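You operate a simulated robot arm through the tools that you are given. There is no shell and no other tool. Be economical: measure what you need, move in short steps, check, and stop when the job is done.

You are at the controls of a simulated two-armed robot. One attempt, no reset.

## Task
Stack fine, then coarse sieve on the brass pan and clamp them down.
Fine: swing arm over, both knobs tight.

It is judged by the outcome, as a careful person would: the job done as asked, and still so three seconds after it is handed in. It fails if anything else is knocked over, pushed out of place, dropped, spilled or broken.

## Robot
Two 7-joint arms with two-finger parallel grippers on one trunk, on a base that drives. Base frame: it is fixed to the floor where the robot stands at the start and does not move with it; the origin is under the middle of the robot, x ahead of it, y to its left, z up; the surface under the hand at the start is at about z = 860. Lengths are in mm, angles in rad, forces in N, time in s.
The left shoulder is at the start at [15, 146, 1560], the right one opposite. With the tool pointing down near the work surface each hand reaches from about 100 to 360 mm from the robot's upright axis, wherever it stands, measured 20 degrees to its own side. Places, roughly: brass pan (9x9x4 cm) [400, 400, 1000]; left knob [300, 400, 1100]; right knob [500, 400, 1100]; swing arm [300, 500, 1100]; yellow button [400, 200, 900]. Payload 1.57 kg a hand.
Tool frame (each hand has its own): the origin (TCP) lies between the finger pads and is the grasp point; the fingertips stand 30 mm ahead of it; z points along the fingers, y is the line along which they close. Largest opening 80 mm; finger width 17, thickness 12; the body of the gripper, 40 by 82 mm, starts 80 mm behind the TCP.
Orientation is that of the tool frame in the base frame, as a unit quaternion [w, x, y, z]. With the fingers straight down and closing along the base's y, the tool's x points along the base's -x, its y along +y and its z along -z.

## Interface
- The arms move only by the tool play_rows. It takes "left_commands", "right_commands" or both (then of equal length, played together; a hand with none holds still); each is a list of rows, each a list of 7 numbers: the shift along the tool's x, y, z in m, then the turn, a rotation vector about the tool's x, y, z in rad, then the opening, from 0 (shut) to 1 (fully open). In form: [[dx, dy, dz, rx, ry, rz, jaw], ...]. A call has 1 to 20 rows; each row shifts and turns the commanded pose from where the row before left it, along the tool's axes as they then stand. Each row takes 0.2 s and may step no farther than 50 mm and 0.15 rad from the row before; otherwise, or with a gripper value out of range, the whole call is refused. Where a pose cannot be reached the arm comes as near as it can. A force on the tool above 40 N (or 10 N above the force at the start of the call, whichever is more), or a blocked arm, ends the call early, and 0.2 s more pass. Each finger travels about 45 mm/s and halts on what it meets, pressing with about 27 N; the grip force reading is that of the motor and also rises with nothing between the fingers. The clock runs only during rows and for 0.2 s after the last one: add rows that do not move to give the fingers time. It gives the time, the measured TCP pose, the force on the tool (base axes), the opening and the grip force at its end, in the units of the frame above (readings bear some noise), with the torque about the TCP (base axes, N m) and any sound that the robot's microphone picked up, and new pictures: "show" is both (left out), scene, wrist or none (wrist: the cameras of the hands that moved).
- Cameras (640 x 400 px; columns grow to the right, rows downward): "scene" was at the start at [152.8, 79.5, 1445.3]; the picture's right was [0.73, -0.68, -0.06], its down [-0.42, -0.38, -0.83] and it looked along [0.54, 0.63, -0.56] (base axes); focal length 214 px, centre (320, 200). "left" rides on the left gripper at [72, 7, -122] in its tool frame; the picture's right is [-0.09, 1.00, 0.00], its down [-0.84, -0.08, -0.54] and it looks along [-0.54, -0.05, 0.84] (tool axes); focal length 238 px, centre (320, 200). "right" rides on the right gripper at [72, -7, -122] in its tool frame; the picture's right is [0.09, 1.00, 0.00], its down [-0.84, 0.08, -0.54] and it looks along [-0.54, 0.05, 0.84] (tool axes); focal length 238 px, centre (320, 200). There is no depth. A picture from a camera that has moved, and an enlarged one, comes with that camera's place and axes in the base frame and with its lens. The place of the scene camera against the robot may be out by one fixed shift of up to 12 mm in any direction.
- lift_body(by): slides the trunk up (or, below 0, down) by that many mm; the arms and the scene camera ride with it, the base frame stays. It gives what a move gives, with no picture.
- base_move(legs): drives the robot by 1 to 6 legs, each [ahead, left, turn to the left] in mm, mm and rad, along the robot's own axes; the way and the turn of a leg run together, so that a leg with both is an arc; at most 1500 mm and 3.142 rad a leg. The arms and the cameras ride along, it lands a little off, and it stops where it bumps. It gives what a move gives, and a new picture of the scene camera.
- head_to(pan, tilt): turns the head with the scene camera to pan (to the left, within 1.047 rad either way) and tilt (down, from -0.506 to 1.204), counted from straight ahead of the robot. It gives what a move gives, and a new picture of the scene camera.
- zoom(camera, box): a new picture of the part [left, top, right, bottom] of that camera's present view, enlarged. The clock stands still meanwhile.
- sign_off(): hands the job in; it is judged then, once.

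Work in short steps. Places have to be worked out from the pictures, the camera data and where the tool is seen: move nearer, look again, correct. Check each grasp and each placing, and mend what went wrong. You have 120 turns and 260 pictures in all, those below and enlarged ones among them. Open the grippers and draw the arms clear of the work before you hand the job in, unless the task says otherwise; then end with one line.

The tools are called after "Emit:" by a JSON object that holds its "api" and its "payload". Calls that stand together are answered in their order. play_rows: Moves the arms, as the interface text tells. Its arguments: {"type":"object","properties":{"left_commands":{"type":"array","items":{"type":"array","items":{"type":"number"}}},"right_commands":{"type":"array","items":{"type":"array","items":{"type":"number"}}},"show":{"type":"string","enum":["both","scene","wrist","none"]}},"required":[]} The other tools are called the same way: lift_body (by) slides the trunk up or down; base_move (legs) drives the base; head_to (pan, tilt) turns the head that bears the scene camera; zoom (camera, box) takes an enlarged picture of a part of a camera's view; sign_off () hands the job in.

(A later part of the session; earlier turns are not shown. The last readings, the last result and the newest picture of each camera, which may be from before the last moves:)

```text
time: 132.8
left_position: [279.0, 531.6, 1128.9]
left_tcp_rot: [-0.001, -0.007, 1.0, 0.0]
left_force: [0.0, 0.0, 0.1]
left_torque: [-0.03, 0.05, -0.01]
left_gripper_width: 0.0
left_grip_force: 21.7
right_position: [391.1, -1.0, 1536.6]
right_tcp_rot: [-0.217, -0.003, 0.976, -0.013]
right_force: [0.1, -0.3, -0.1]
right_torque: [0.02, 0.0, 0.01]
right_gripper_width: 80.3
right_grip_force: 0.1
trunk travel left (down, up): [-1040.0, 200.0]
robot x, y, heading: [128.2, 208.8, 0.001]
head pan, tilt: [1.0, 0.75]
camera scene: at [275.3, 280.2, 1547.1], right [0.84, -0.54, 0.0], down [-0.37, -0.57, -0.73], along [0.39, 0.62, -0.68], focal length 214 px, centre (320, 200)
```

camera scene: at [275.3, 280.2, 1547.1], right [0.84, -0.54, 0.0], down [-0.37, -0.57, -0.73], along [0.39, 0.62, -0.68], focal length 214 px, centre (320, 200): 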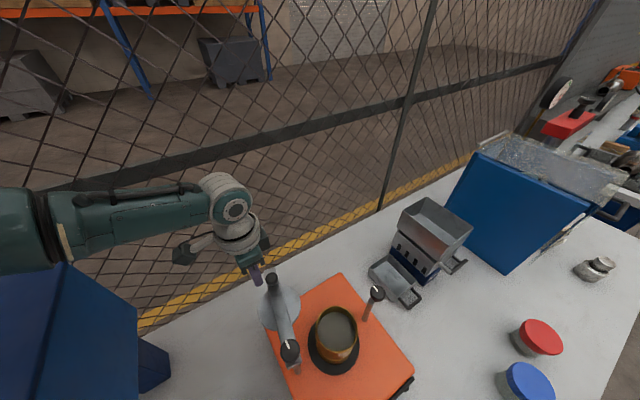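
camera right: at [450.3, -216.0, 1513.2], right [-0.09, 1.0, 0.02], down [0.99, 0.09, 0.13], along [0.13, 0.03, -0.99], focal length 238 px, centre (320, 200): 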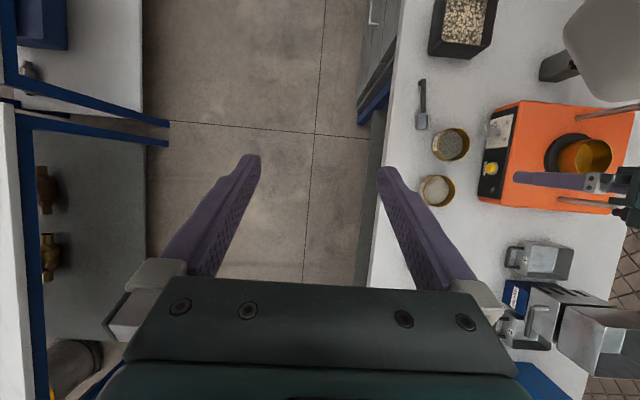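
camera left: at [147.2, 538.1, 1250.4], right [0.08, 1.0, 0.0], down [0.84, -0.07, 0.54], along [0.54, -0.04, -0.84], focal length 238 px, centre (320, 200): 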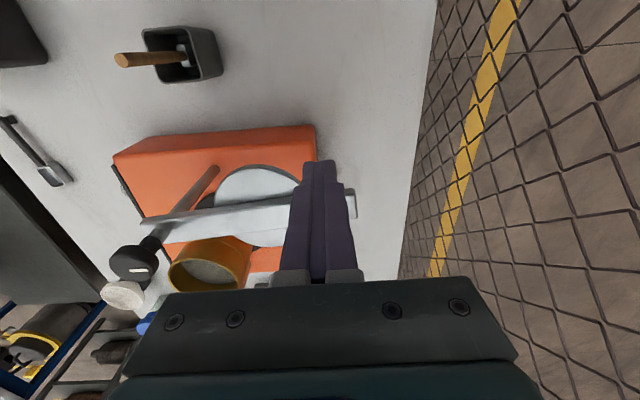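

It swings easily. I continue along the arc: ahead 60, right 8.

Emit:
{"api": "base_move", "payload": {"legs": [[45, -2, 0], [35, -18, 0]]}}

```text
time: 134.2
left_position: [361.7, 512.3, 1128.3]
left_tcp_rot: [0.0, -0.007, 1.0, 0.001]
left_force: [1.2, -1.0, 0.6]
left_torque: [-0.03, 0.01, -0.01]
left_gripper_width: 0.0
left_grip_force: 21.3
right_position: [471.2, -20.3, 1536.4]
right_tcp_rot: [-0.218, -0.003, 0.976, -0.013]
right_force: [0.1, -0.8, -0.3]
right_torque: [0.04, -0.01, 0.0]
right_gripper_width: 79.8
right_grip_force: 0.0
trunk travel left (down, up): [-1040.0, 200.0]
robot x, y, heading: [209.3, 189.5, 0.003]
head pan, tilt: [1.0, 0.75]
camera scene: at [356.0, 260.3, 1547.2], right [0.84, -0.54, 0.0], down [-0.37, -0.57, -0.73], along [0.4, 0.62, -0.68], focal length 214 px, centre (320, 200)
```

scene: 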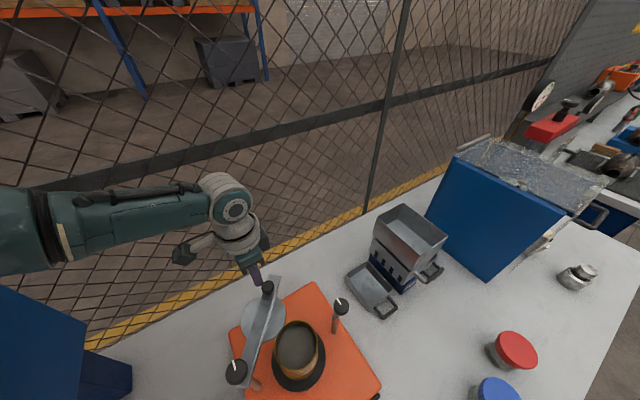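

Good. Next stretch of the arc: (22, −22), then (28, −35); the disc will begin passing over the stack.

Emit:
{"api": "base_move", "payload": {"legs": [[22, -22, 0], [26, -33, 0]]}}

Emit:
{"api": "zoom", "payload": {"camera": "left", "box": [160, 120, 400, 280]}}

```text
time: 135.5
left_position: [408.2, 456.9, 1128.8]
left_tcp_rot: [0.0, -0.006, 1.0, -0.001]
left_force: [0.2, -0.1, -0.1]
left_torque: [0.02, -0.01, 0.0]
left_gripper_width: 0.4
left_grip_force: 21.5
right_position: [518.9, -75.0, 1535.8]
right_tcp_rot: [-0.218, -0.002, 0.976, -0.012]
right_force: [0.6, -0.1, -0.7]
right_torque: [0.02, 0.04, -0.02]
right_gripper_width: 79.9
right_grip_force: 0.0
trunk travel left (down, up): [-1040.0, 200.0]
robot x, y, heading: [254.4, 138.2, 0.001]
head pan, tilt: [1.0, 0.75]
camera scene: at [404.4, 205.5, 1547.2], right [0.84, -0.54, 0.0], down [-0.37, -0.57, -0.73], along [0.4, 0.62, -0.68], focal length 214 px, centre (320, 200)
```

scene: 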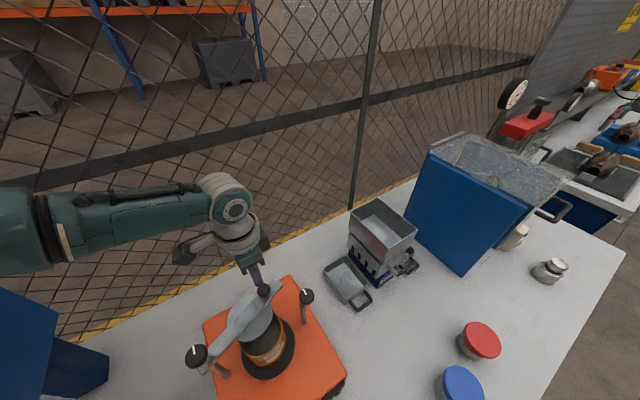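

```text
2.50 times, centred on (280, 200) of left
camera zoom: at [336.5, 463.2, 1250.5], right [0.08, 1.0, 0.0], down [0.84, -0.07, 0.54], along [0.54, -0.04, -0.84], focal length 596 px, centre (420, 200)
```

zoom: 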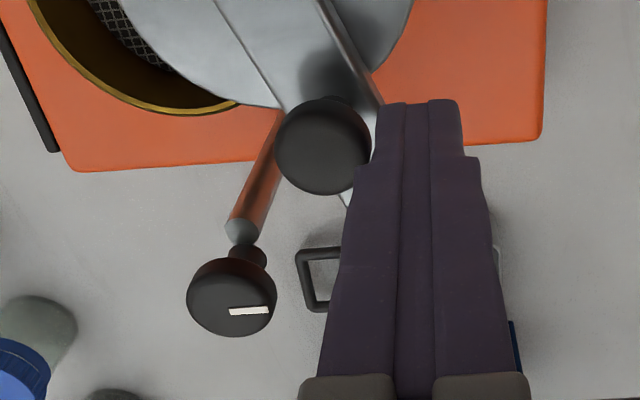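

The disc passes freely above the sieve. I continue: (12, −34), then (0, −16).

Emit:
{"api": "base_move", "payload": {"legs": [[11, -34, 0], [0, -15, 0]]}}

Emit:
{"api": "zoom", "payload": {"camera": "left", "box": [160, 100, 400, 260]}}

Emit:
{"api": "zoom", "payload": {"camera": "scene", "box": [160, 250, 340, 390]}}

```text
time: 136.7
left_position: [420.4, 407.5, 1127.8]
left_tcp_rot: [0.0, -0.005, 1.0, 0.0]
left_force: [-0.2, -0.6, -0.2]
left_torque: [-0.01, 0.0, 0.01]
left_gripper_width: 0.1
left_grip_force: 21.4
right_position: [529.6, -123.1, 1536.2]
right_tcp_rot: [-0.218, -0.002, 0.976, -0.012]
right_force: [0.7, 0.2, -0.5]
right_torque: [0.0, -0.02, -0.01]
right_gripper_width: 79.8
right_grip_force: 0.1
trunk travel left (down, up): [-1040.0, 200.0]
robot x, y, heading: [270.5, 88.4, -0.001]
head pan, tilt: [1.0, 0.75]
camera scene: at [415.3, 157.4, 1547.2], right [0.84, -0.54, 0.0], down [-0.37, -0.57, -0.73], along [0.4, 0.62, -0.68], focal length 214 px, centre (320, 200)
```

scene: 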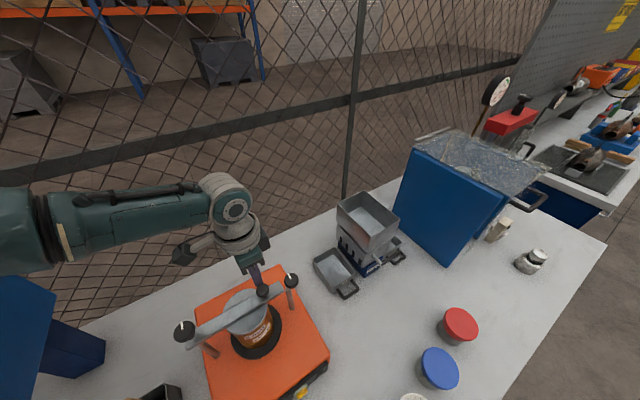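

```text
2.50 times, centred on (280, 180) of left
camera zoom: at [347.3, 415.0, 1250.5], right [0.08, 1.0, 0.0], down [0.84, -0.07, 0.54], along [0.54, -0.04, -0.84], focal length 596 px, centre (420, 250)
```

zoom: 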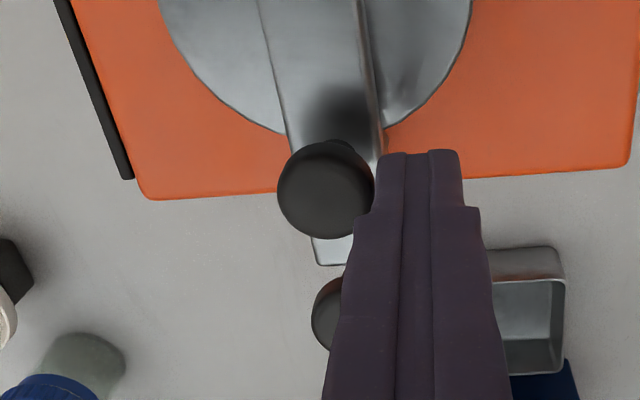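

```text
2.86 times, centred on (250, 320) of scene
camera zoom: at [415.3, 157.4, 1547.2], right [0.84, -0.54, 0.0], down [-0.37, -0.57, -0.73], along [0.4, 0.62, -0.68], focal length 613 px, centre (520, -143)
```

zoom: 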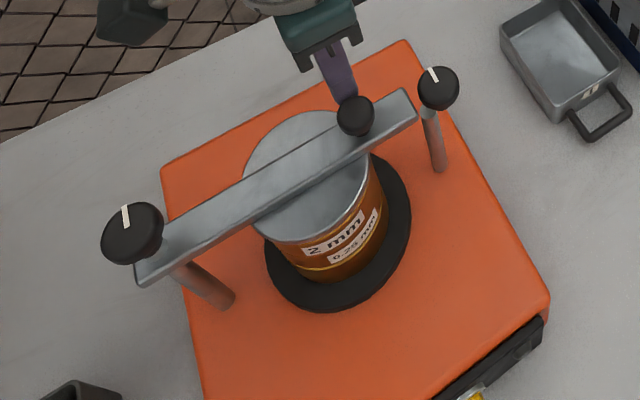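

The arm is over the stack, its end next to the right knob. I push it the last bit with small −y steps, watching the force.

Emit:
{"api": "play_rows", "payload": {"left_commands": [[0, -0.003, 0, 0, 0, 0, 0], [0, -0.003, 0, 0, 0, 0, 0], [0, -0.003, 0, 0, 0, 0, 0], [0, -0.003, 0, 0, 0, 0, 0], [0, 0, 0, 0, 0, 0, 0]], "show": "none"}}

Emit:
{"api": "zoom", "payload": {"camera": "scene", "box": [160, 250, 340, 390]}}

```text
time: 137.9
left_position: [420.5, 403.3, 1129.3]
left_tcp_rot: [0.0, -0.007, 1.0, 0.007]
left_force: [2.6, 27.9, -16.9]
left_torque: [0.91, -0.02, 0.06]
left_gripper_width: 0.0
left_grip_force: 21.2
right_position: [529.4, -122.2, 1536.0]
right_tcp_rot: [-0.218, -0.003, 0.976, -0.011]
right_force: [0.3, 0.8, 0.9]
right_torque: [0.0, -0.03, -0.01]
right_gripper_width: 80.0
right_grip_force: 0.1
trunk travel left (down, up): [-1040.0, 200.0]
robot x, y, heading: [267.7, 89.5, -0.003]
head pan, tilt: [1.0, 0.75]
```

```text
2.86 times, centred on (250, 320) of scene
camera zoom: at [415.3, 158.9, 1547.3], right [0.84, -0.54, 0.0], down [-0.37, -0.57, -0.73], along [0.4, 0.62, -0.68], focal length 613 px, centre (520, -143)
```

zoom: 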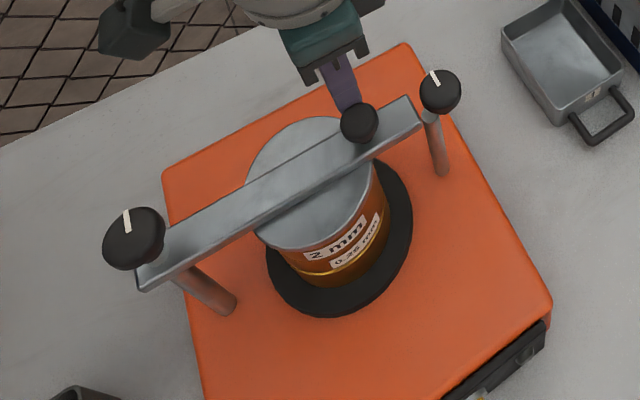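

28 N: the arm is against its stop above the stack. I back off, rise clear with the trunk, and drive so the hand is above the right knob.

Emit:
{"api": "play_rows", "payload": {"left_commands": [[0, 0.01, 0, 0, 0, 0, 0], [0, 0.01, 0, 0, 0, 0, 0]], "show": "none"}}

Emit:
{"api": "lift_body", "payload": {"by": 70}}

Emit:
{"api": "base_move", "payload": {"legs": [[48, -40, 0]]}}

Emit:
{"api": "play_rows", "payload": {"left_commands": [[0, 0, 0, 0, 0, 0, 0.4], [0, 0, 0, 0, 0, 0, 0.75], [0, 0, 0, 0, 0, 0, 0.75]], "show": "wrist"}}

Emit:
{"api": "zoom", "payload": {"camera": "scene", "box": [120, 240, 320, 400]}}

```text
time: 138.5
left_position: [419.4, 413.3, 1128.8]
left_tcp_rot: [0.0, -0.007, 1.0, -0.003]
left_force: [-0.4, -0.1, -0.6]
left_torque: [-0.04, 0.05, 0.01]
left_gripper_width: 0.0
left_grip_force: 21.5
right_position: [529.3, -124.8, 1535.2]
right_tcp_rot: [-0.218, -0.002, 0.976, -0.013]
right_force: [0.2, -0.1, 0.0]
right_torque: [0.0, 0.01, -0.01]
right_gripper_width: 79.9
right_grip_force: 0.0
trunk travel left (down, up): [-1040.0, 200.0]
robot x, y, heading: [266.8, 88.0, 0.0]
head pan, tilt: [1.0, 0.75]
```

```text
time: 139.6
left_position: [419.8, 415.6, 1197.7]
left_tcp_rot: [0.0, -0.007, 1.0, 0.0]
left_force: [0.5, 0.2, 0.0]
left_torque: [0.01, -0.01, 0.01]
left_gripper_width: 0.2
left_grip_force: 20.8
right_position: [530.2, -124.0, 1606.6]
right_tcp_rot: [-0.217, -0.002, 0.976, -0.012]
right_force: [-0.3, 0.3, -0.1]
right_torque: [-0.01, 0.0, -0.02]
right_gripper_width: 79.8
right_grip_force: 0.1
trunk travel left (down, up): [-1110.0, 130.0]
robot x, y, heading: [273.2, 88.3, -0.001]
head pan, tilt: [1.0, 0.75]
```

```text
time: 140.6
left_position: [467.3, 375.5, 1197.5]
left_tcp_rot: [0.0, -0.006, 1.0, 0.0]
left_force: [-0.1, 0.1, 0.2]
left_torque: [0.0, 0.01, 0.01]
left_gripper_width: 0.0
left_grip_force: 21.0
right_position: [576.8, -164.6, 1606.2]
right_tcp_rot: [-0.219, -0.002, 0.976, -0.013]
right_force: [0.1, -0.5, -0.6]
right_torque: [-0.01, 0.03, -0.01]
right_gripper_width: 79.9
right_grip_force: 0.0
trunk travel left (down, up): [-1110.0, 130.0]
robot x, y, heading: [317.9, 49.3, 0.004]
head pan, tilt: [1.0, 0.75]
camera scene: at [463.0, 116.9, 1617.2], right [0.84, -0.54, 0.0], down [-0.37, -0.57, -0.73], along [0.4, 0.62, -0.68], focal length 214 px, centre (320, 200)
```

scene: 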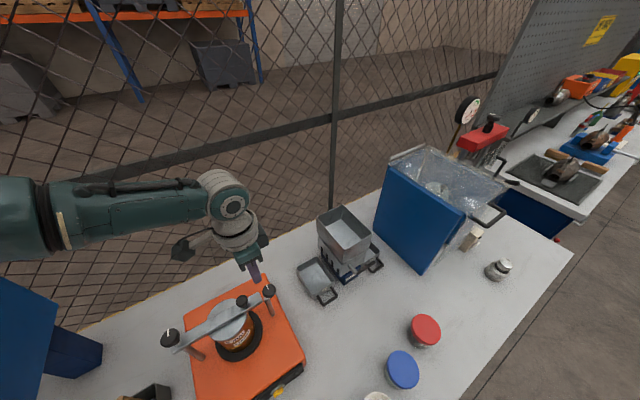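

```text
time: 141.4
left_position: [468.7, 376.5, 1196.7]
left_tcp_rot: [0.0, -0.007, 1.0, 0.0]
left_force: [0.5, -0.2, 0.2]
left_torque: [-0.02, 0.01, -0.01]
left_gripper_width: 60.0
left_grip_force: 0.0
right_position: [577.8, -163.9, 1605.9]
right_tcp_rot: [-0.218, -0.002, 0.976, -0.013]
right_force: [0.1, 1.3, 0.3]
right_torque: [0.02, 0.02, 0.0]
right_gripper_width: 80.0
right_grip_force: 0.1
trunk travel left (down, up): [-1110.0, 130.0]
robot x, y, heading: [319.0, 49.0, -0.003]
head pan, tilt: [1.0, 0.75]
camera left: at [394.8, 382.0, 1320.8], right [0.08, 1.0, 0.0], down [0.84, -0.07, 0.54], along [0.54, -0.04, -0.84], focal length 238 px, centre (320, 200)
```

left: 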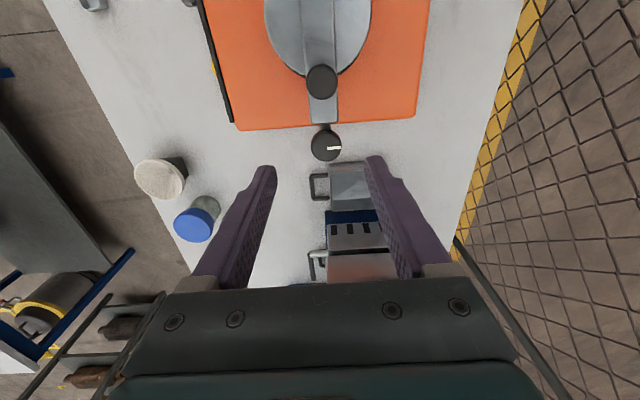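

```text
2.50 times, centred on (220, 320) of scene
camera zoom: at [463.0, 116.9, 1617.2], right [0.84, -0.54, 0.0], down [-0.37, -0.57, -0.73], along [0.4, 0.62, -0.68], focal length 536 px, centre (570, -100)
```

zoom: 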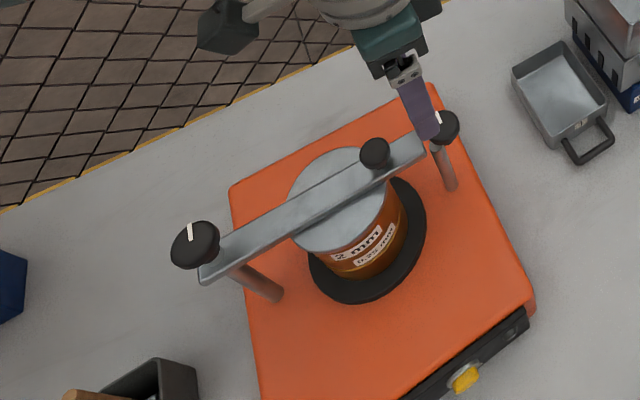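

Right knob centre ≈ [464, 382], its mark pointing to +y. I align, descend around it (TCP z≈1150) and grip.

Emit:
{"api": "play_rows", "payload": {"left_commands": [[0.004, 0.0055, 0, 0, 0, 0, 0.75], [0, 0, 0.02, 0, 0, 0, 0.75], [0, 0, 0.025, 0, 0, 0, 0.75], [0, 0, 0, 0, 0, 0, 0.5], [0, 0, 0, 0, 0, 0, 0.3], [0, 0, 0, 0, 0, 0, 0.1], [0, 0, 0, 0, 0, 0, 0.1]], "show": "wrist"}}

```text
time: 143.0
left_position: [462.7, 382.1, 1152.6]
left_tcp_rot: [0.0, -0.005, 1.0, 0.0]
left_force: [0.2, -0.1, -0.2]
left_torque: [0.03, 0.01, -0.01]
left_gripper_width: 8.1
left_grip_force: 0.0
right_position: [576.9, -163.2, 1606.0]
right_tcp_rot: [-0.218, -0.003, 0.976, -0.013]
right_force: [0.9, -0.8, 0.5]
right_torque: [0.04, -0.02, 0.01]
right_gripper_width: 80.1
right_grip_force: 0.0
trunk travel left (down, up): [-1110.0, 130.0]
robot x, y, heading: [315.2, 49.1, 0.002]
head pan, tilt: [1.0, 0.75]
camera left: at [390.4, 387.0, 1275.4], right [0.08, 1.0, 0.0], down [0.84, -0.07, 0.54], along [0.54, -0.04, -0.84], focal length 238 px, centre (320, 200)
```

left: 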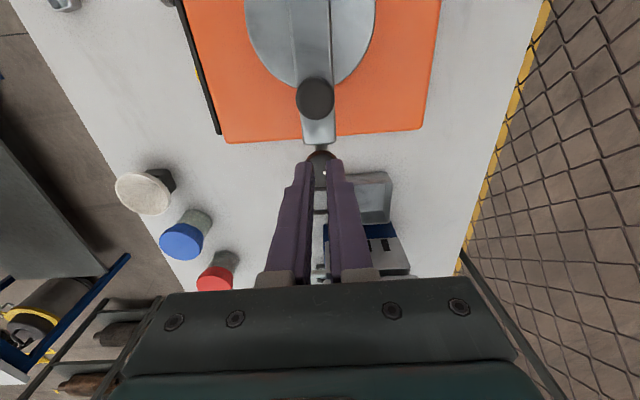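

The fingers closed above the knob, which sits lower than I judged. I open, shift 4 mm to +x, go 16 mm lower watching force, and close again.

Emit:
{"api": "play_rows", "payload": {"left_commands": [[-0.004, 0, -0.005, 0, 0, 0, 0.4], [0, 0, 0, 0, 0, 0, 0.7], [0, 0, 0.01, 0, 0, 0, 0.7], [0, 0, 0.006, 0, 0, 0, 0.7], [0, 0, 0.005, 0, 0, 0, 0.7], [0, 0, 0, 0, 0, 0, 0.5], [0, 0, 0, 0, 0, 0, 0.3], [0, 0, 0, 0, 0, 0, 0.15], [0, 0, 0, 0, 0, 0, 0.15]], "show": "wrist"}}

Emit:
{"api": "zoom", "payload": {"camera": "scene", "box": [210, 240, 310, 330]}}

```text
time: 145.0
left_position: [466.6, 380.4, 1138.1]
left_tcp_rot: [-0.001, -0.006, 1.0, 0.0]
left_force: [0.3, -0.9, -0.1]
left_torque: [-0.02, 0.01, 0.01]
left_gripper_width: 12.1
left_grip_force: 0.0
right_position: [577.8, -163.3, 1605.2]
right_tcp_rot: [-0.218, -0.002, 0.976, -0.013]
right_force: [-1.0, -0.4, -0.5]
right_torque: [0.0, 0.02, 0.0]
right_gripper_width: 80.1
right_grip_force: 0.1
trunk travel left (down, up): [-1110.0, 130.0]
robot x, y, heading: [315.3, 48.0, -0.0]
head pan, tilt: [1.0, 0.75]
camera left: at [394.3, 386.3, 1259.6], right [0.08, 1.0, 0.0], down [0.84, -0.07, 0.54], along [0.54, -0.04, -0.84], focal length 238 px, centre (320, 200)
```

left: 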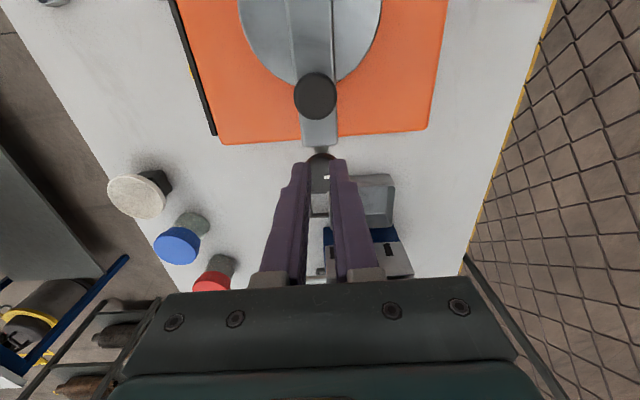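

```text
4.44 times, centred on (260, 285) of scene
camera zoom: at [463.0, 116.9, 1617.2], right [0.84, -0.54, 0.0], down [-0.37, -0.57, -0.73], along [0.4, 0.62, -0.68], focal length 953 px, centre (587, -178)
```

zoom: 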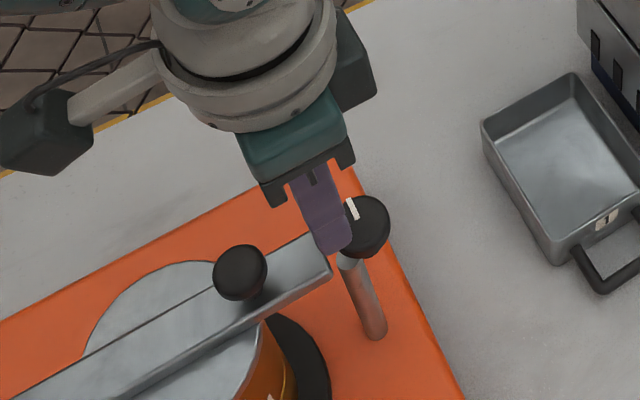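

The scene view shows the knob further +x and lower: about [475, 381], top ≈ 1110. I open, shift +8 mm in x, lower 12 mm and close.

Emit:
{"api": "play_rows", "payload": {"left_commands": [[-0.004, 0.001, -0.005, 0, 0, 0, 0.4], [-0.005, 0, 0, 0, 0, 0, 0.6], [0, 0, 0.008, 0, 0, 0, 0.6], [0, 0, 0.009, 0, 0, 0, 0.6], [0, 0, 0, 0, 0, 0, 0.45], [0, 0, 0, 0, 0, 0, 0.3], [0, 0, 0, 0, 0, 0, 0.15], [0, 0, 0, 0, 0, 0, 0.1], [0, 0, 0, 0, 0, 0, 0.1]], "show": "wrist"}}

Emit:
{"api": "zoom", "payload": {"camera": "scene", "box": [210, 240, 310, 330]}}

```text
time: 147.0
left_position: [475.4, 381.4, 1125.7]
left_tcp_rot: [0.0, -0.006, 1.0, 0.0]
left_force: [-0.5, 0.1, 0.7]
left_torque: [-0.06, 0.01, -0.01]
left_gripper_width: 8.1
left_grip_force: 0.0
right_position: [578.1, -163.7, 1604.7]
right_tcp_rot: [-0.218, -0.002, 0.976, -0.012]
right_force: [0.3, 0.4, 0.4]
right_torque: [-0.01, -0.04, 0.0]
right_gripper_width: 80.4
right_grip_force: 0.0
trunk travel left (down, up): [-1110.0, 130.0]
robot x, y, heading: [316.8, 48.4, -0.0]
head pan, tilt: [1.0, 0.75]
camera left: at [403.9, 388.0, 1247.5], right [0.08, 1.0, 0.0], down [0.84, -0.07, 0.54], along [0.54, -0.04, -0.84], focal length 238 px, centre (320, 200)
```

left: 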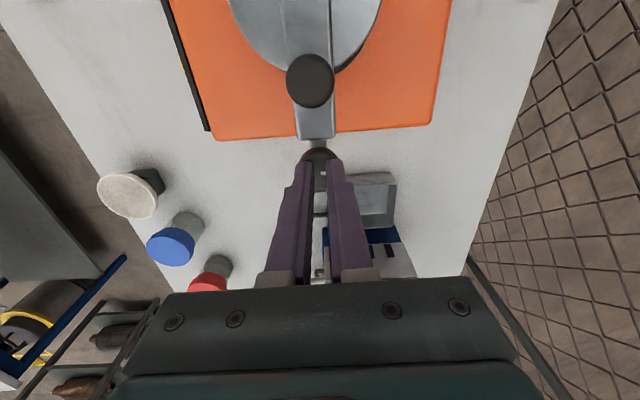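

```text
4.44 times, centred on (260, 285) of scene
camera zoom: at [463.0, 116.9, 1617.2], right [0.84, -0.54, 0.0], down [-0.37, -0.57, -0.73], along [0.4, 0.62, -0.68], focal length 953 px, centre (587, -178)
```

zoom: 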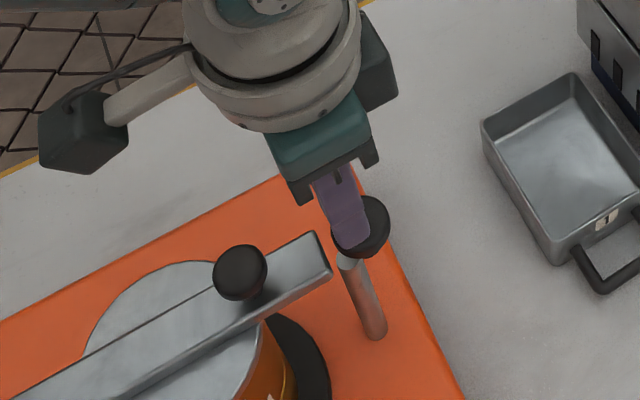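

The fingers still close above it; combining all views the knob top is near z≈1090 at x≈479. I open, shift +4 mm and lower 18 mm with force watch, then close.

Emit:
{"api": "play_rows", "payload": {"left_commands": [[-0.004, 0, -0.004, 0, 0, 0, 0.4], [0, 0, 0, 0, 0, 0, 0.6], [0, 0, 0.008, 0, 0, 0, 0.6], [0, 0, 0.007, 0, 0, 0, 0.6], [0, 0, 0.007, 0, 0, 0, 0.6], [0, 0, 0, 0, 0, 0, 0.45], [0, 0, 0, 0, 0, 0, 0.3], [0, 0, 0, 0, 0, 0, 0.15], [0, 0, 0, 0, 0, 0, 0.1], [0, 0, 0, 0, 0, 0, 0.1]], "show": "wrist"}}

Emit:
{"api": "zoom", "payload": {"camera": "scene", "box": [210, 240, 310, 330]}}

```text
time: 149.2
left_position: [479.8, 380.9, 1108.2]
left_tcp_rot: [-0.001, -0.007, 1.0, -0.001]
left_force: [-0.8, -4.7, 2.2]
left_torque: [-0.15, -0.04, 0.02]
left_gripper_width: 31.4
left_grip_force: 40.3
right_position: [578.6, -163.5, 1606.5]
right_tcp_rot: [-0.218, -0.002, 0.976, -0.013]
right_force: [-0.5, 0.1, -0.2]
right_torque: [-0.01, -0.01, -0.01]
right_gripper_width: 80.0
right_grip_force: 0.1
trunk travel left (down, up): [-1110.0, 130.0]
robot x, y, heading: [320.0, 46.0, 0.002]
head pan, tilt: [1.0, 0.75]
camera left: at [407.9, 387.4, 1229.8], right [0.08, 1.0, 0.0], down [0.84, -0.07, 0.54], along [0.54, -0.04, -0.84], focal length 238 px, centre (320, 200)
```

left: 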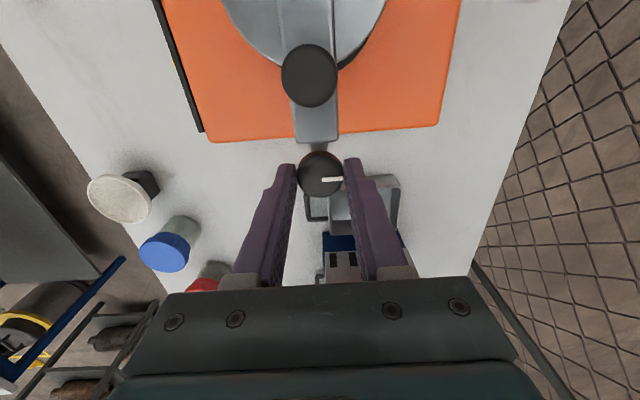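

```text
4.44 times, centred on (260, 285) of scene
camera zoom: at [463.0, 116.6, 1617.1], right [0.84, -0.54, 0.0], down [-0.37, -0.57, -0.73], along [0.4, 0.61, -0.68], focal length 953 px, centre (587, -178)
```

zoom: 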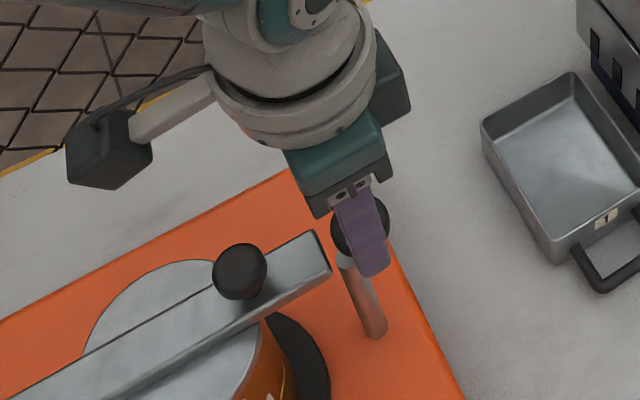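

The knob is gripped (31 mm across). I turn it clockwise (positive about the tool's downward axis), watching torque.

Emit:
{"api": "play_rows", "payload": {"left_commands": [[0, 0, 0, 0, 0, 0.12, 0], [0, 0, 0, 0, 0, 0.12, 0], [0, 0, 0, 0, 0, 0.12, 0], [0, 0, 0, 0, 0, 0.12, 0], [0, 0, 0, 0, 0, 0.12, 0], [0, 0, 0, 0, 0, 0.12, 0], [0, 0, 0, 0, 0, 0.12, 0], [0, 0, 0, 0, 0, 0.12, 0], [0, 0, 0, 0, 0, 0.12, 0], [0, 0, 0, 0, 0, 0.12, 0], [0, 0, 0, 0, 0, 0.12, 0], [0, 0, 0, 0, 0, 0.12, 0], [0, 0, 0, 0, 0, 0.12, 0], [0, 0, 0, 0, 0, 0.12, 0], [0, 0, 0, 0, 0, 0, 0]], "show": "wrist"}}

```text
time: 152.4
left_position: [481.9, 380.2, 1106.8]
left_tcp_rot: [0.002, 0.741, 0.671, -0.001]
left_force: [4.7, -19.4, 20.9]
left_torque: [-0.42, -0.16, 0.0]
left_gripper_width: 31.1
left_grip_force: 40.1
right_position: [578.4, -164.6, 1607.3]
right_tcp_rot: [-0.217, -0.002, 0.976, -0.014]
right_force: [-0.2, -0.5, 0.0]
right_torque: [0.0, 0.02, 0.0]
right_gripper_width: 80.0
right_grip_force: 0.0
trunk travel left (down, up): [-1110.0, 130.0]
robot x, y, heading: [316.6, 46.0, 0.005]
head pan, tilt: [1.0, 0.75]
camera left: at [494.9, 451.9, 1229.3], right [0.98, -0.19, 0.0], down [-0.16, -0.82, 0.54], along [-0.1, -0.54, -0.84], focal length 238 px, centre (320, 200)
```

left: 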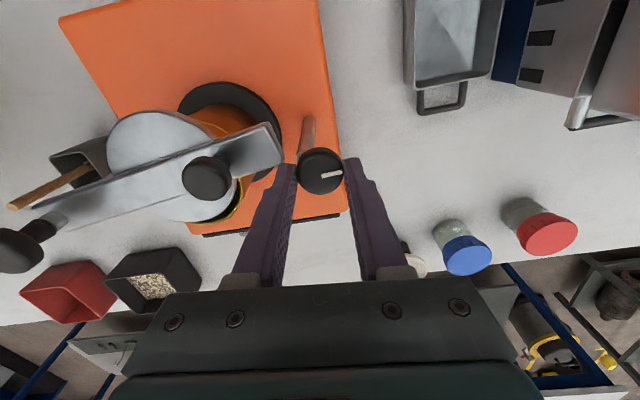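

The knob turns with the hand (1.7 rad so far, no tightening torque yet). I continue to the wrist's range end.

Emit:
{"api": "play_rows", "payload": {"left_commands": [[0, 0, 0, 0, 0, 0.12, 0], [0, 0, 0, 0, 0, 0.12, 0], [0, 0, 0, 0, 0, 0.12, 0], [0, 0, 0, 0, 0, 0.12, 0], [0, 0, 0, 0, 0, 0.12, 0], [0, 0, 0, 0, 0, 0.12, 0], [0, 0, 0, 0, 0, 0, 0]], "show": "wrist"}}

```text
time: 154.0
left_position: [481.8, 381.3, 1107.3]
left_tcp_rot: [0.0, 0.93, 0.366, 0.001]
left_force: [7.3, -12.4, 4.3]
left_torque: [-0.87, 0.39, 0.02]
left_gripper_width: 31.3
left_grip_force: 39.8
right_position: [578.3, -164.5, 1605.2]
right_tcp_rot: [-0.218, -0.002, 0.976, -0.014]
right_force: [0.7, 0.1, 0.3]
right_torque: [0.01, -0.03, 0.01]
right_gripper_width: 80.0
right_grip_force: 0.0
trunk travel left (down, up): [-1110.0, 130.0]
robot x, y, heading: [316.1, 45.7, 0.002]
head pan, tilt: [1.0, 0.75]
camera left: at [537.8, 425.5, 1229.1], right [0.61, -0.79, 0.0], down [-0.67, -0.51, 0.54], along [-0.43, -0.33, -0.84], focal length 238 px, centre (320, 200)
```

left: 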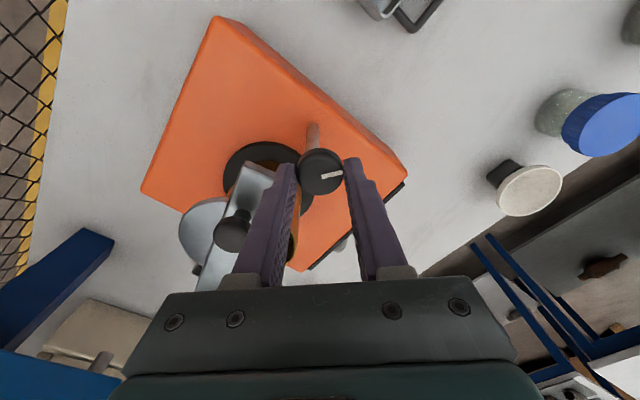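

Emit:
{"api": "play_rows", "payload": {"left_commands": [[0, 0, 0, 0, 0, 0.12, 0], [0, 0, 0, 0, 0, 0.12, 0], [0, 0, 0, 0, 0, 0.12, 0], [0, 0, 0, 0, 0, 0.12, 0], [0, 0, 0, 0, 0, 0.12, 0], [0, 0, 0, 0, 0, 0, 0]], "show": "none"}}

Emit:
{"api": "zoom", "payload": {"camera": "left", "box": [240, 110, 400, 220]}}

```text
time: 155.4
left_position: [482.1, 381.2, 1111.7]
left_tcp_rot: [0.001, 0.994, 0.106, 0.004]
left_force: [9.5, -5.5, -1.9]
left_torque: [0.04, -1.09, -0.02]
left_gripper_width: 30.6
left_grip_force: 40.1
left hand out of reach, approached as far as the arm can: row 5
right_position: [577.9, -165.4, 1605.7]
right_tcp_rot: [-0.218, -0.002, 0.976, -0.014]
right_force: [-0.1, 0.1, 0.4]
right_torque: [-0.03, 0.0, -0.01]
right_gripper_width: 79.8
right_grip_force: 0.0
trunk travel left (down, up): [-1110.0, 130.0]
robot x, y, heading: [314.1, 47.3, -0.003]
head pan, tilt: [1.0, 0.75]
```

```text
3.64 times, centred on (320, 165) of left
camera zoom: at [552.7, 390.5, 1234.9], right [0.12, -0.99, 0.0], down [-0.84, -0.1, 0.53], along [-0.53, -0.07, -0.84], focal length 867 px, centre (320, 327)
```

zoom: 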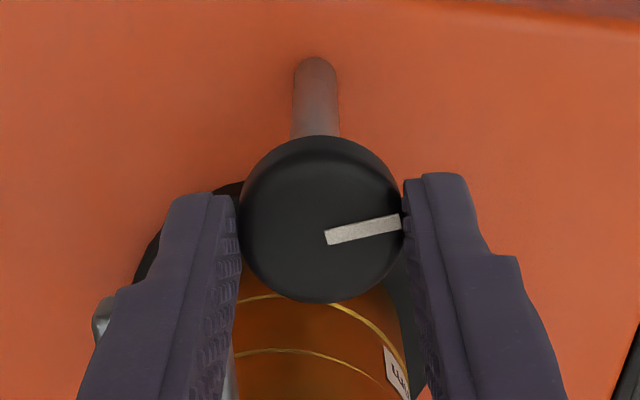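

Turned about 2.9 rad in all. The arm isn't where I expect in this view, so I check the scene.

Emit:
{"api": "zoom", "payload": {"camera": "scene", "box": [120, 240, 320, 400]}}

```text
2.50 times, centred on (220, 320) of scene
camera zoom: at [463.6, 116.4, 1617.5], right [0.84, -0.54, 0.0], down [-0.37, -0.57, -0.73], along [0.4, 0.61, -0.68], focal length 536 px, centre (570, -100)
```

zoom: 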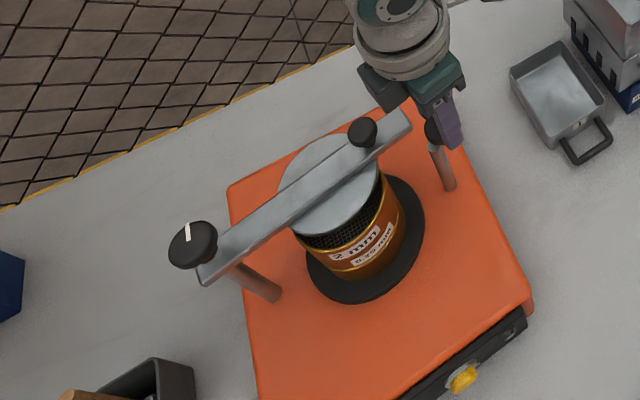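

The finger on the −x side nudged the swing arm back a little; I'll push it home again later. The knob shows no stop yet, so I regrip: open, rise, and turn the wrist back.

Emit:
{"api": "play_rows", "payload": {"left_commands": [[0, 0, 0, 0, 0, 0, 0.5], [0, 0, 0, 0, 0, 0, 0.6], [0, 0, -0.035, 0, 0, 0, 0.6], [0, 0, 0, 0, 0, -0.15, 0.6], [0, 0, 0, 0, 0, -0.15, 0.6], [0, 0, 0, 0, 0, -0.15, 0.6], [0, 0, 0, 0, 0, -0.15, 0.6], [0, 0, 0, 0, 0, -0.15, 0.6], [0, 0, 0, 0, 0, -0.15, 0.6], [0, 0, 0, 0, 0, -0.15, 0.6], [0, 0, 0, 0, 0, -0.15, 0.6], [0, 0, 0, 0, 0, -0.15, 0.6], [0, 0, 0, 0, 0, -0.15, 0.6], [0, 0, 0, 0, 0, -0.15, 0.6], [0, 0, 0, 0, 0, -0.15, 0.6], [0, 0, 0, 0, 0, -0.15, 0.6], [0, 0, 0, 0, 0, -0.15, 0.6], [0, 0, 0, 0, 0, -0.15, 0.6], [0, 0, 0, 0, 0, -0.15, 0.6], [0, 0, 0, 0, 0, -0.15, 0.6]], "show": "wrist"}}

```text
time: 159.6
left_position: [479.2, 383.0, 1146.0]
left_tcp_rot: [0.001, 0.187, 0.982, 0.0]
left_force: [0.1, 0.4, -0.3]
left_torque: [0.01, -0.01, -0.01]
left_gripper_width: 48.2
left_grip_force: 0.0
right_position: [577.0, -163.3, 1605.7]
right_tcp_rot: [-0.218, -0.003, 0.976, -0.013]
right_force: [1.3, -0.2, -0.4]
right_torque: [0.02, -0.03, -0.04]
right_gripper_width: 79.9
right_grip_force: 0.0
trunk travel left (down, up): [-1110.0, 130.0]
robot x, y, heading: [318.5, 49.4, -0.002]
head pan, tilt: [1.0, 0.75]
camera left: at [414.0, 415.2, 1269.0], right [0.45, 0.89, 0.0], down [0.75, -0.38, 0.54], along [0.48, -0.24, -0.84], focal length 238 px, centre (320, 200)
```

left: 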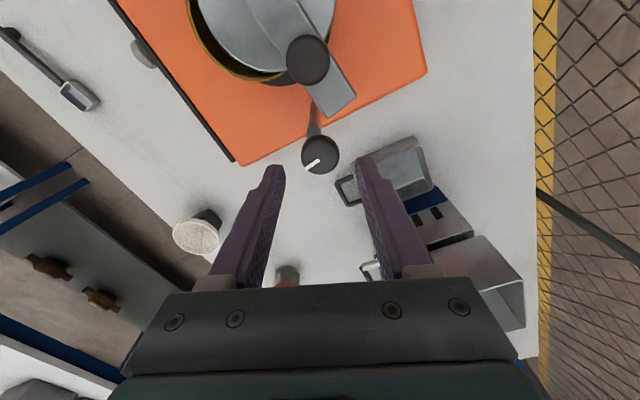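

Its mark now points to −y (half a turn). I lower, regrip and turn on.

Emit:
{"api": "play_rows", "payload": {"left_commands": [[0, 0, 0.02, 0, 0, 0, 0.6], [0, 0, 0.018, 0, 0, 0, 0.6], [0, 0, 0, 0, 0, 0, 0.3], [0, 0, 0, 0, 0, 0, 0.1], [0, 0, 0, 0, 0, 0, 0], [0, 0, 0, 0, 0, 0.13, 0], [0, 0, 0, 0, 0, 0.13, 0], [0, 0, 0, 0, 0, 0.13, 0], [0, 0, 0, 0, 0, 0.13, 0], [0, 0, 0, 0, 0, 0.13, 0], [0, 0, 0, 0, 0, 0.13, 0], [0, 0, 0, 0, 0, 0.13, 0], [0, 0, 0, 0, 0, 0.13, 0], [0, 0, 0, 0, 0, 0.13, 0], [0, 0, 0, 0, 0, 0.13, 0], [0, 0, 0, 0, 0, 0.13, 0], [0, 0, 0, 0, 0, 0.13, 0], [0, 0, 0, 0, 0, 0.13, 0], [0, 0, 0, 0, 0, 0, 0]], "show": "none"}}

Emit:
{"api": "zoom", "payload": {"camera": "left", "box": [240, 110, 400, 220]}}

```text
time: 163.6
left_position: [482.9, 380.3, 1107.9]
left_tcp_rot: [0.001, 0.86, 0.511, 0.003]
left_force: [15.1, -3.9, 3.4]
left_torque: [-0.31, -0.44, 0.43]
left_gripper_width: 31.3
left_grip_force: 40.5
right_position: [577.4, -164.2, 1607.1]
right_tcp_rot: [-0.217, -0.002, 0.976, -0.013]
right_force: [-0.2, -0.5, -0.6]
right_torque: [0.0, 0.03, -0.01]
right_gripper_width: 80.1
right_grip_force: 0.1
trunk travel left (down, up): [-1110.0, 130.0]
robot x, y, heading: [317.3, 48.7, -0.001]
head pan, tilt: [1.0, 0.75]
```

```text
3.64 times, centred on (320, 165) of left
camera zoom: at [521.2, 441.8, 1230.8], right [0.83, -0.56, 0.0], down [-0.47, -0.7, 0.54], along [-0.3, -0.45, -0.84], focal length 867 px, centre (320, 327)
```

zoom: 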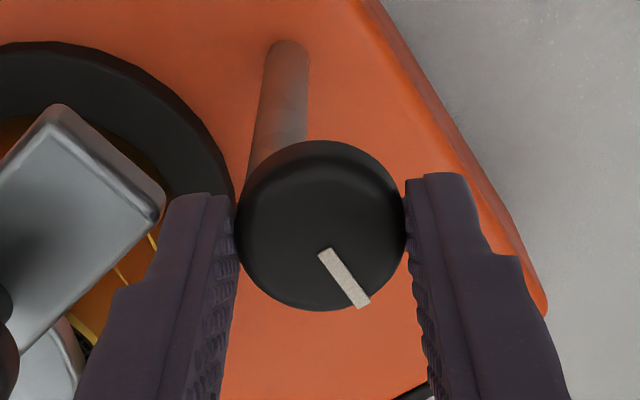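

Torque +0.43 N·m and the mark stays at −y: the right knob has reached its stop — tight. I release, rise, turn the wrist back and move behind (+y of) the swing arm.

Emit:
{"api": "play_rows", "payload": {"left_commands": [[0, 0, 0, 0, 0, 0, 0.5], [0, 0, 0, 0, 0, 0, 0.6], [0, 0, -0.048, 0, 0, 0, 0.6], [0, 0, 0, 0, 0, -0.15, 0.6], [0, 0, 0, 0, 0, -0.15, 0.4], [0, 0, 0, 0, 0, -0.15, 0.2], [0, 0, 0, 0, 0, -0.15, 0], [0, 0, 0, 0, 0, -0.15, 0], [0, 0, 0, 0, 0, -0.15, 0], [0, 0, 0, 0, 0, -0.15, 0], [0, 0, 0, 0, 0, -0.15, 0], [0, 0, 0, 0, 0, -0.15, 0], [0, 0, 0, 0, 0, -0.15, 0], [0, 0, 0, 0, 0, -0.15, 0], [0, 0, 0, 0, 0, -0.15, 0], [0, 0, 0, 0, 0, -0.15, 0], [0, 0, 0, 0, 0, -0.12, 0], [0.03, 0.034, 0, 0, 0, 0, 0], [0.03, 0.034, 0, 0, 0, 0, 0], [0, 0, 0, 0, 0, 0, 0]], "show": "both"}}

```text
time: 167.8
left_position: [419.7, 451.4, 1156.3]
left_tcp_rot: [0.0, 0.0, 1.0, 0.001]
left_force: [0.9, -0.4, -0.4]
left_torque: [-0.01, 0.04, 0.0]
left_gripper_width: 0.2
left_grip_force: 21.0
right_position: [577.8, -164.4, 1605.5]
right_tcp_rot: [-0.218, -0.002, 0.976, -0.013]
right_force: [-0.5, 0.6, -0.4]
right_torque: [-0.01, -0.04, -0.01]
right_gripper_width: 80.2
right_grip_force: 0.1
trunk travel left (down, up): [-1110.0, 130.0]
robot x, y, heading: [317.1, 49.9, 0.002]
head pan, tilt: [1.0, 0.75]
camera scene: at [463.0, 116.9, 1617.2], right [0.84, -0.54, 0.0], down [-0.37, -0.57, -0.73], along [0.4, 0.62, -0.68], focal length 214 px, centre (320, 200)
camera left: at [346.7, 458.7, 1278.9], right [0.09, 1.0, 0.0], down [0.84, -0.08, 0.54], along [0.54, -0.05, -0.84], focal length 238 px, centre (320, 200)
```

scene: 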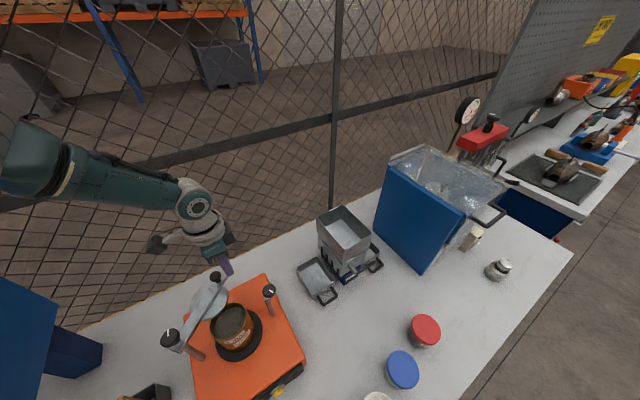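
left: 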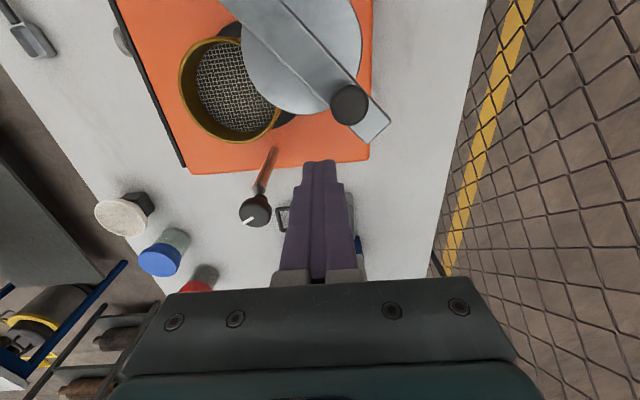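

The arm drifted back further (about 45°) and my fingers are on its front side. I raise 25 mm, drive to its back side (≈[361, 510]), lower, and push it round again along the arc.

Emit:
{"api": "lift_body", "payload": {"by": 25}}

Emit:
{"api": "base_move", "payload": {"legs": [[-59, 60, 0]]}}

Emit:
{"api": "lift_body", "payload": {"by": -54}}

Emit:
{"api": "base_move", "payload": {"legs": [[23, -21, 0], [27, -35, 0], [11, -35, 0], [0, -13, 0]]}}

Emit:
{"api": "zoom", "payload": {"camera": "left", "box": [160, 60, 400, 220]}}

```text
time: 168.5
left_position: [419.7, 450.8, 1181.8]
left_tcp_rot: [0.0, 0.001, 1.0, 0.001]
left_force: [0.5, 0.4, 1.1]
left_torque: [-0.02, 0.0, 0.0]
left_gripper_width: 0.1
left_grip_force: 21.4
right_position: [578.0, -163.8, 1631.3]
right_tcp_rot: [-0.218, -0.003, 0.976, -0.012]
right_force: [-0.4, -0.1, 0.1]
right_torque: [-0.01, -0.02, 0.0]
right_gripper_width: 80.1
right_grip_force: 0.1
trunk travel left (down, up): [-1135.0, 105.0]
robot x, y, heading: [317.6, 44.5, 0.002]
head pan, tilt: [1.0, 0.75]
```

```text
time: 169.6
left_position: [361.1, 510.0, 1181.6]
left_tcp_rot: [0.0, 0.0, 1.0, 0.001]
left_force: [-0.4, -0.4, 0.0]
left_torque: [-0.03, 0.01, 0.0]
left_gripper_width: 0.3
left_grip_force: 21.3
right_position: [518.4, -104.5, 1629.9]
right_tcp_rot: [-0.219, -0.003, 0.976, -0.013]
right_force: [-0.3, 0.4, -0.5]
right_torque: [0.0, -0.01, -0.01]
right_gripper_width: 80.4
right_grip_force: 0.0
trunk travel left (down, up): [-1135.0, 105.0]
robot x, y, heading: [259.2, 110.4, -0.001]
head pan, tilt: [1.0, 0.75]
camera scene: at [405.0, 176.4, 1642.2], right [0.84, -0.54, 0.0], down [-0.37, -0.57, -0.73], along [0.4, 0.62, -0.68], focal length 214 px, centre (320, 200)
```

scene: 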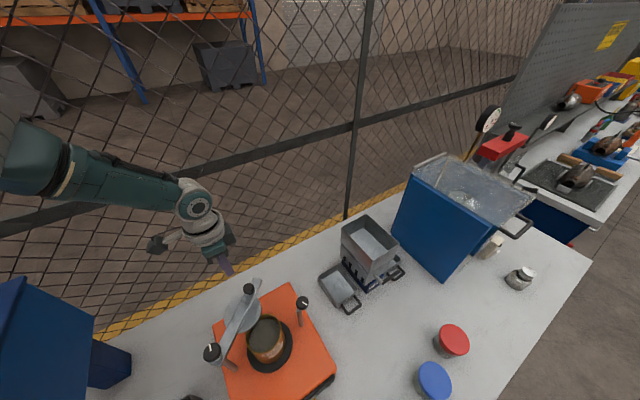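

```text
time: 170.5
left_position: [360.2, 511.2, 1127.2]
left_tcp_rot: [0.0, 0.001, 1.0, 0.002]
left_force: [0.1, -0.3, 0.1]
left_torque: [-0.02, -0.03, 0.0]
left_gripper_width: 0.1
left_grip_force: 21.7
right_position: [519.6, -104.1, 1576.2]
right_tcp_rot: [-0.218, -0.002, 0.976, -0.012]
right_force: [0.4, 0.3, 0.5]
right_torque: [0.02, 0.01, 0.0]
right_gripper_width: 80.0
right_grip_force: 0.0
trunk travel left (down, up): [-1081.0, 159.0]
robot x, y, heading: [259.1, 108.8, -0.001]
head pan, tilt: [1.0, 0.75]
```

```text
time: 172.7
left_position: [422.1, 407.3, 1128.9]
left_tcp_rot: [0.001, -0.001, 1.0, 0.002]
left_force: [3.1, 12.5, 1.5]
left_torque: [0.3, -0.08, 0.03]
left_gripper_width: 0.0
left_grip_force: 21.0
right_position: [579.4, -207.1, 1576.7]
right_tcp_rot: [-0.218, -0.003, 0.976, -0.011]
right_force: [0.7, -0.4, -0.9]
right_torque: [0.03, 0.02, 0.02]
right_gripper_width: 80.2
right_grip_force: 0.0
trunk travel left (down, up): [-1081.0, 159.0]
robot x, y, heading: [315.7, 5.6, 0.002]
head pan, tilt: [1.0, 0.75]
camera scene: at [464.6, 73.7, 1588.7], right [0.84, -0.54, 0.0], down [-0.37, -0.57, -0.73], along [0.4, 0.62, -0.68], focal length 214 px, centre (320, 200)
```

scene: 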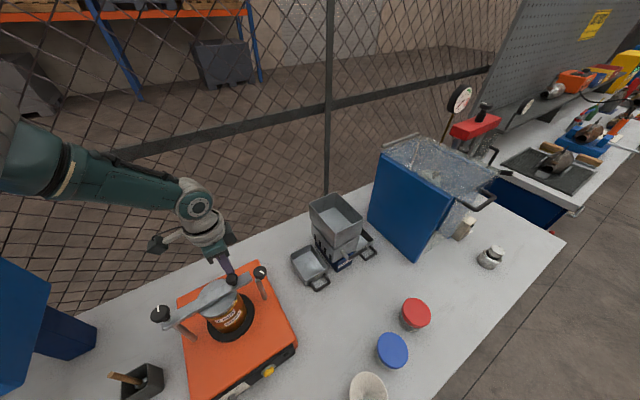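

```text
2.50 times, centred on (280, 140) of left
camera zoom: at [349.2, 415.7, 1251.2], right [0.09, 1.0, 0.0], down [0.84, -0.08, 0.54], along [0.54, -0.05, -0.84], focal length 596 px, centre (420, 350)
```

zoom: 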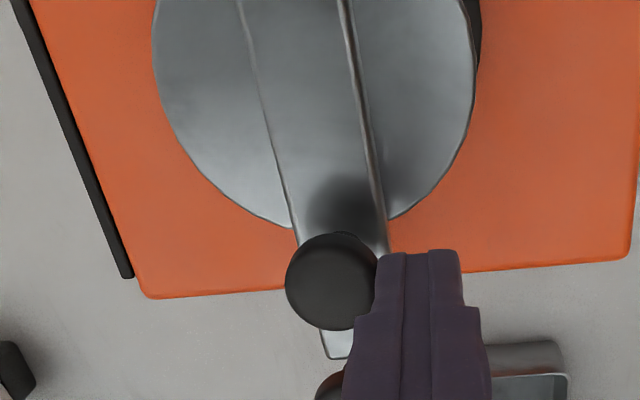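

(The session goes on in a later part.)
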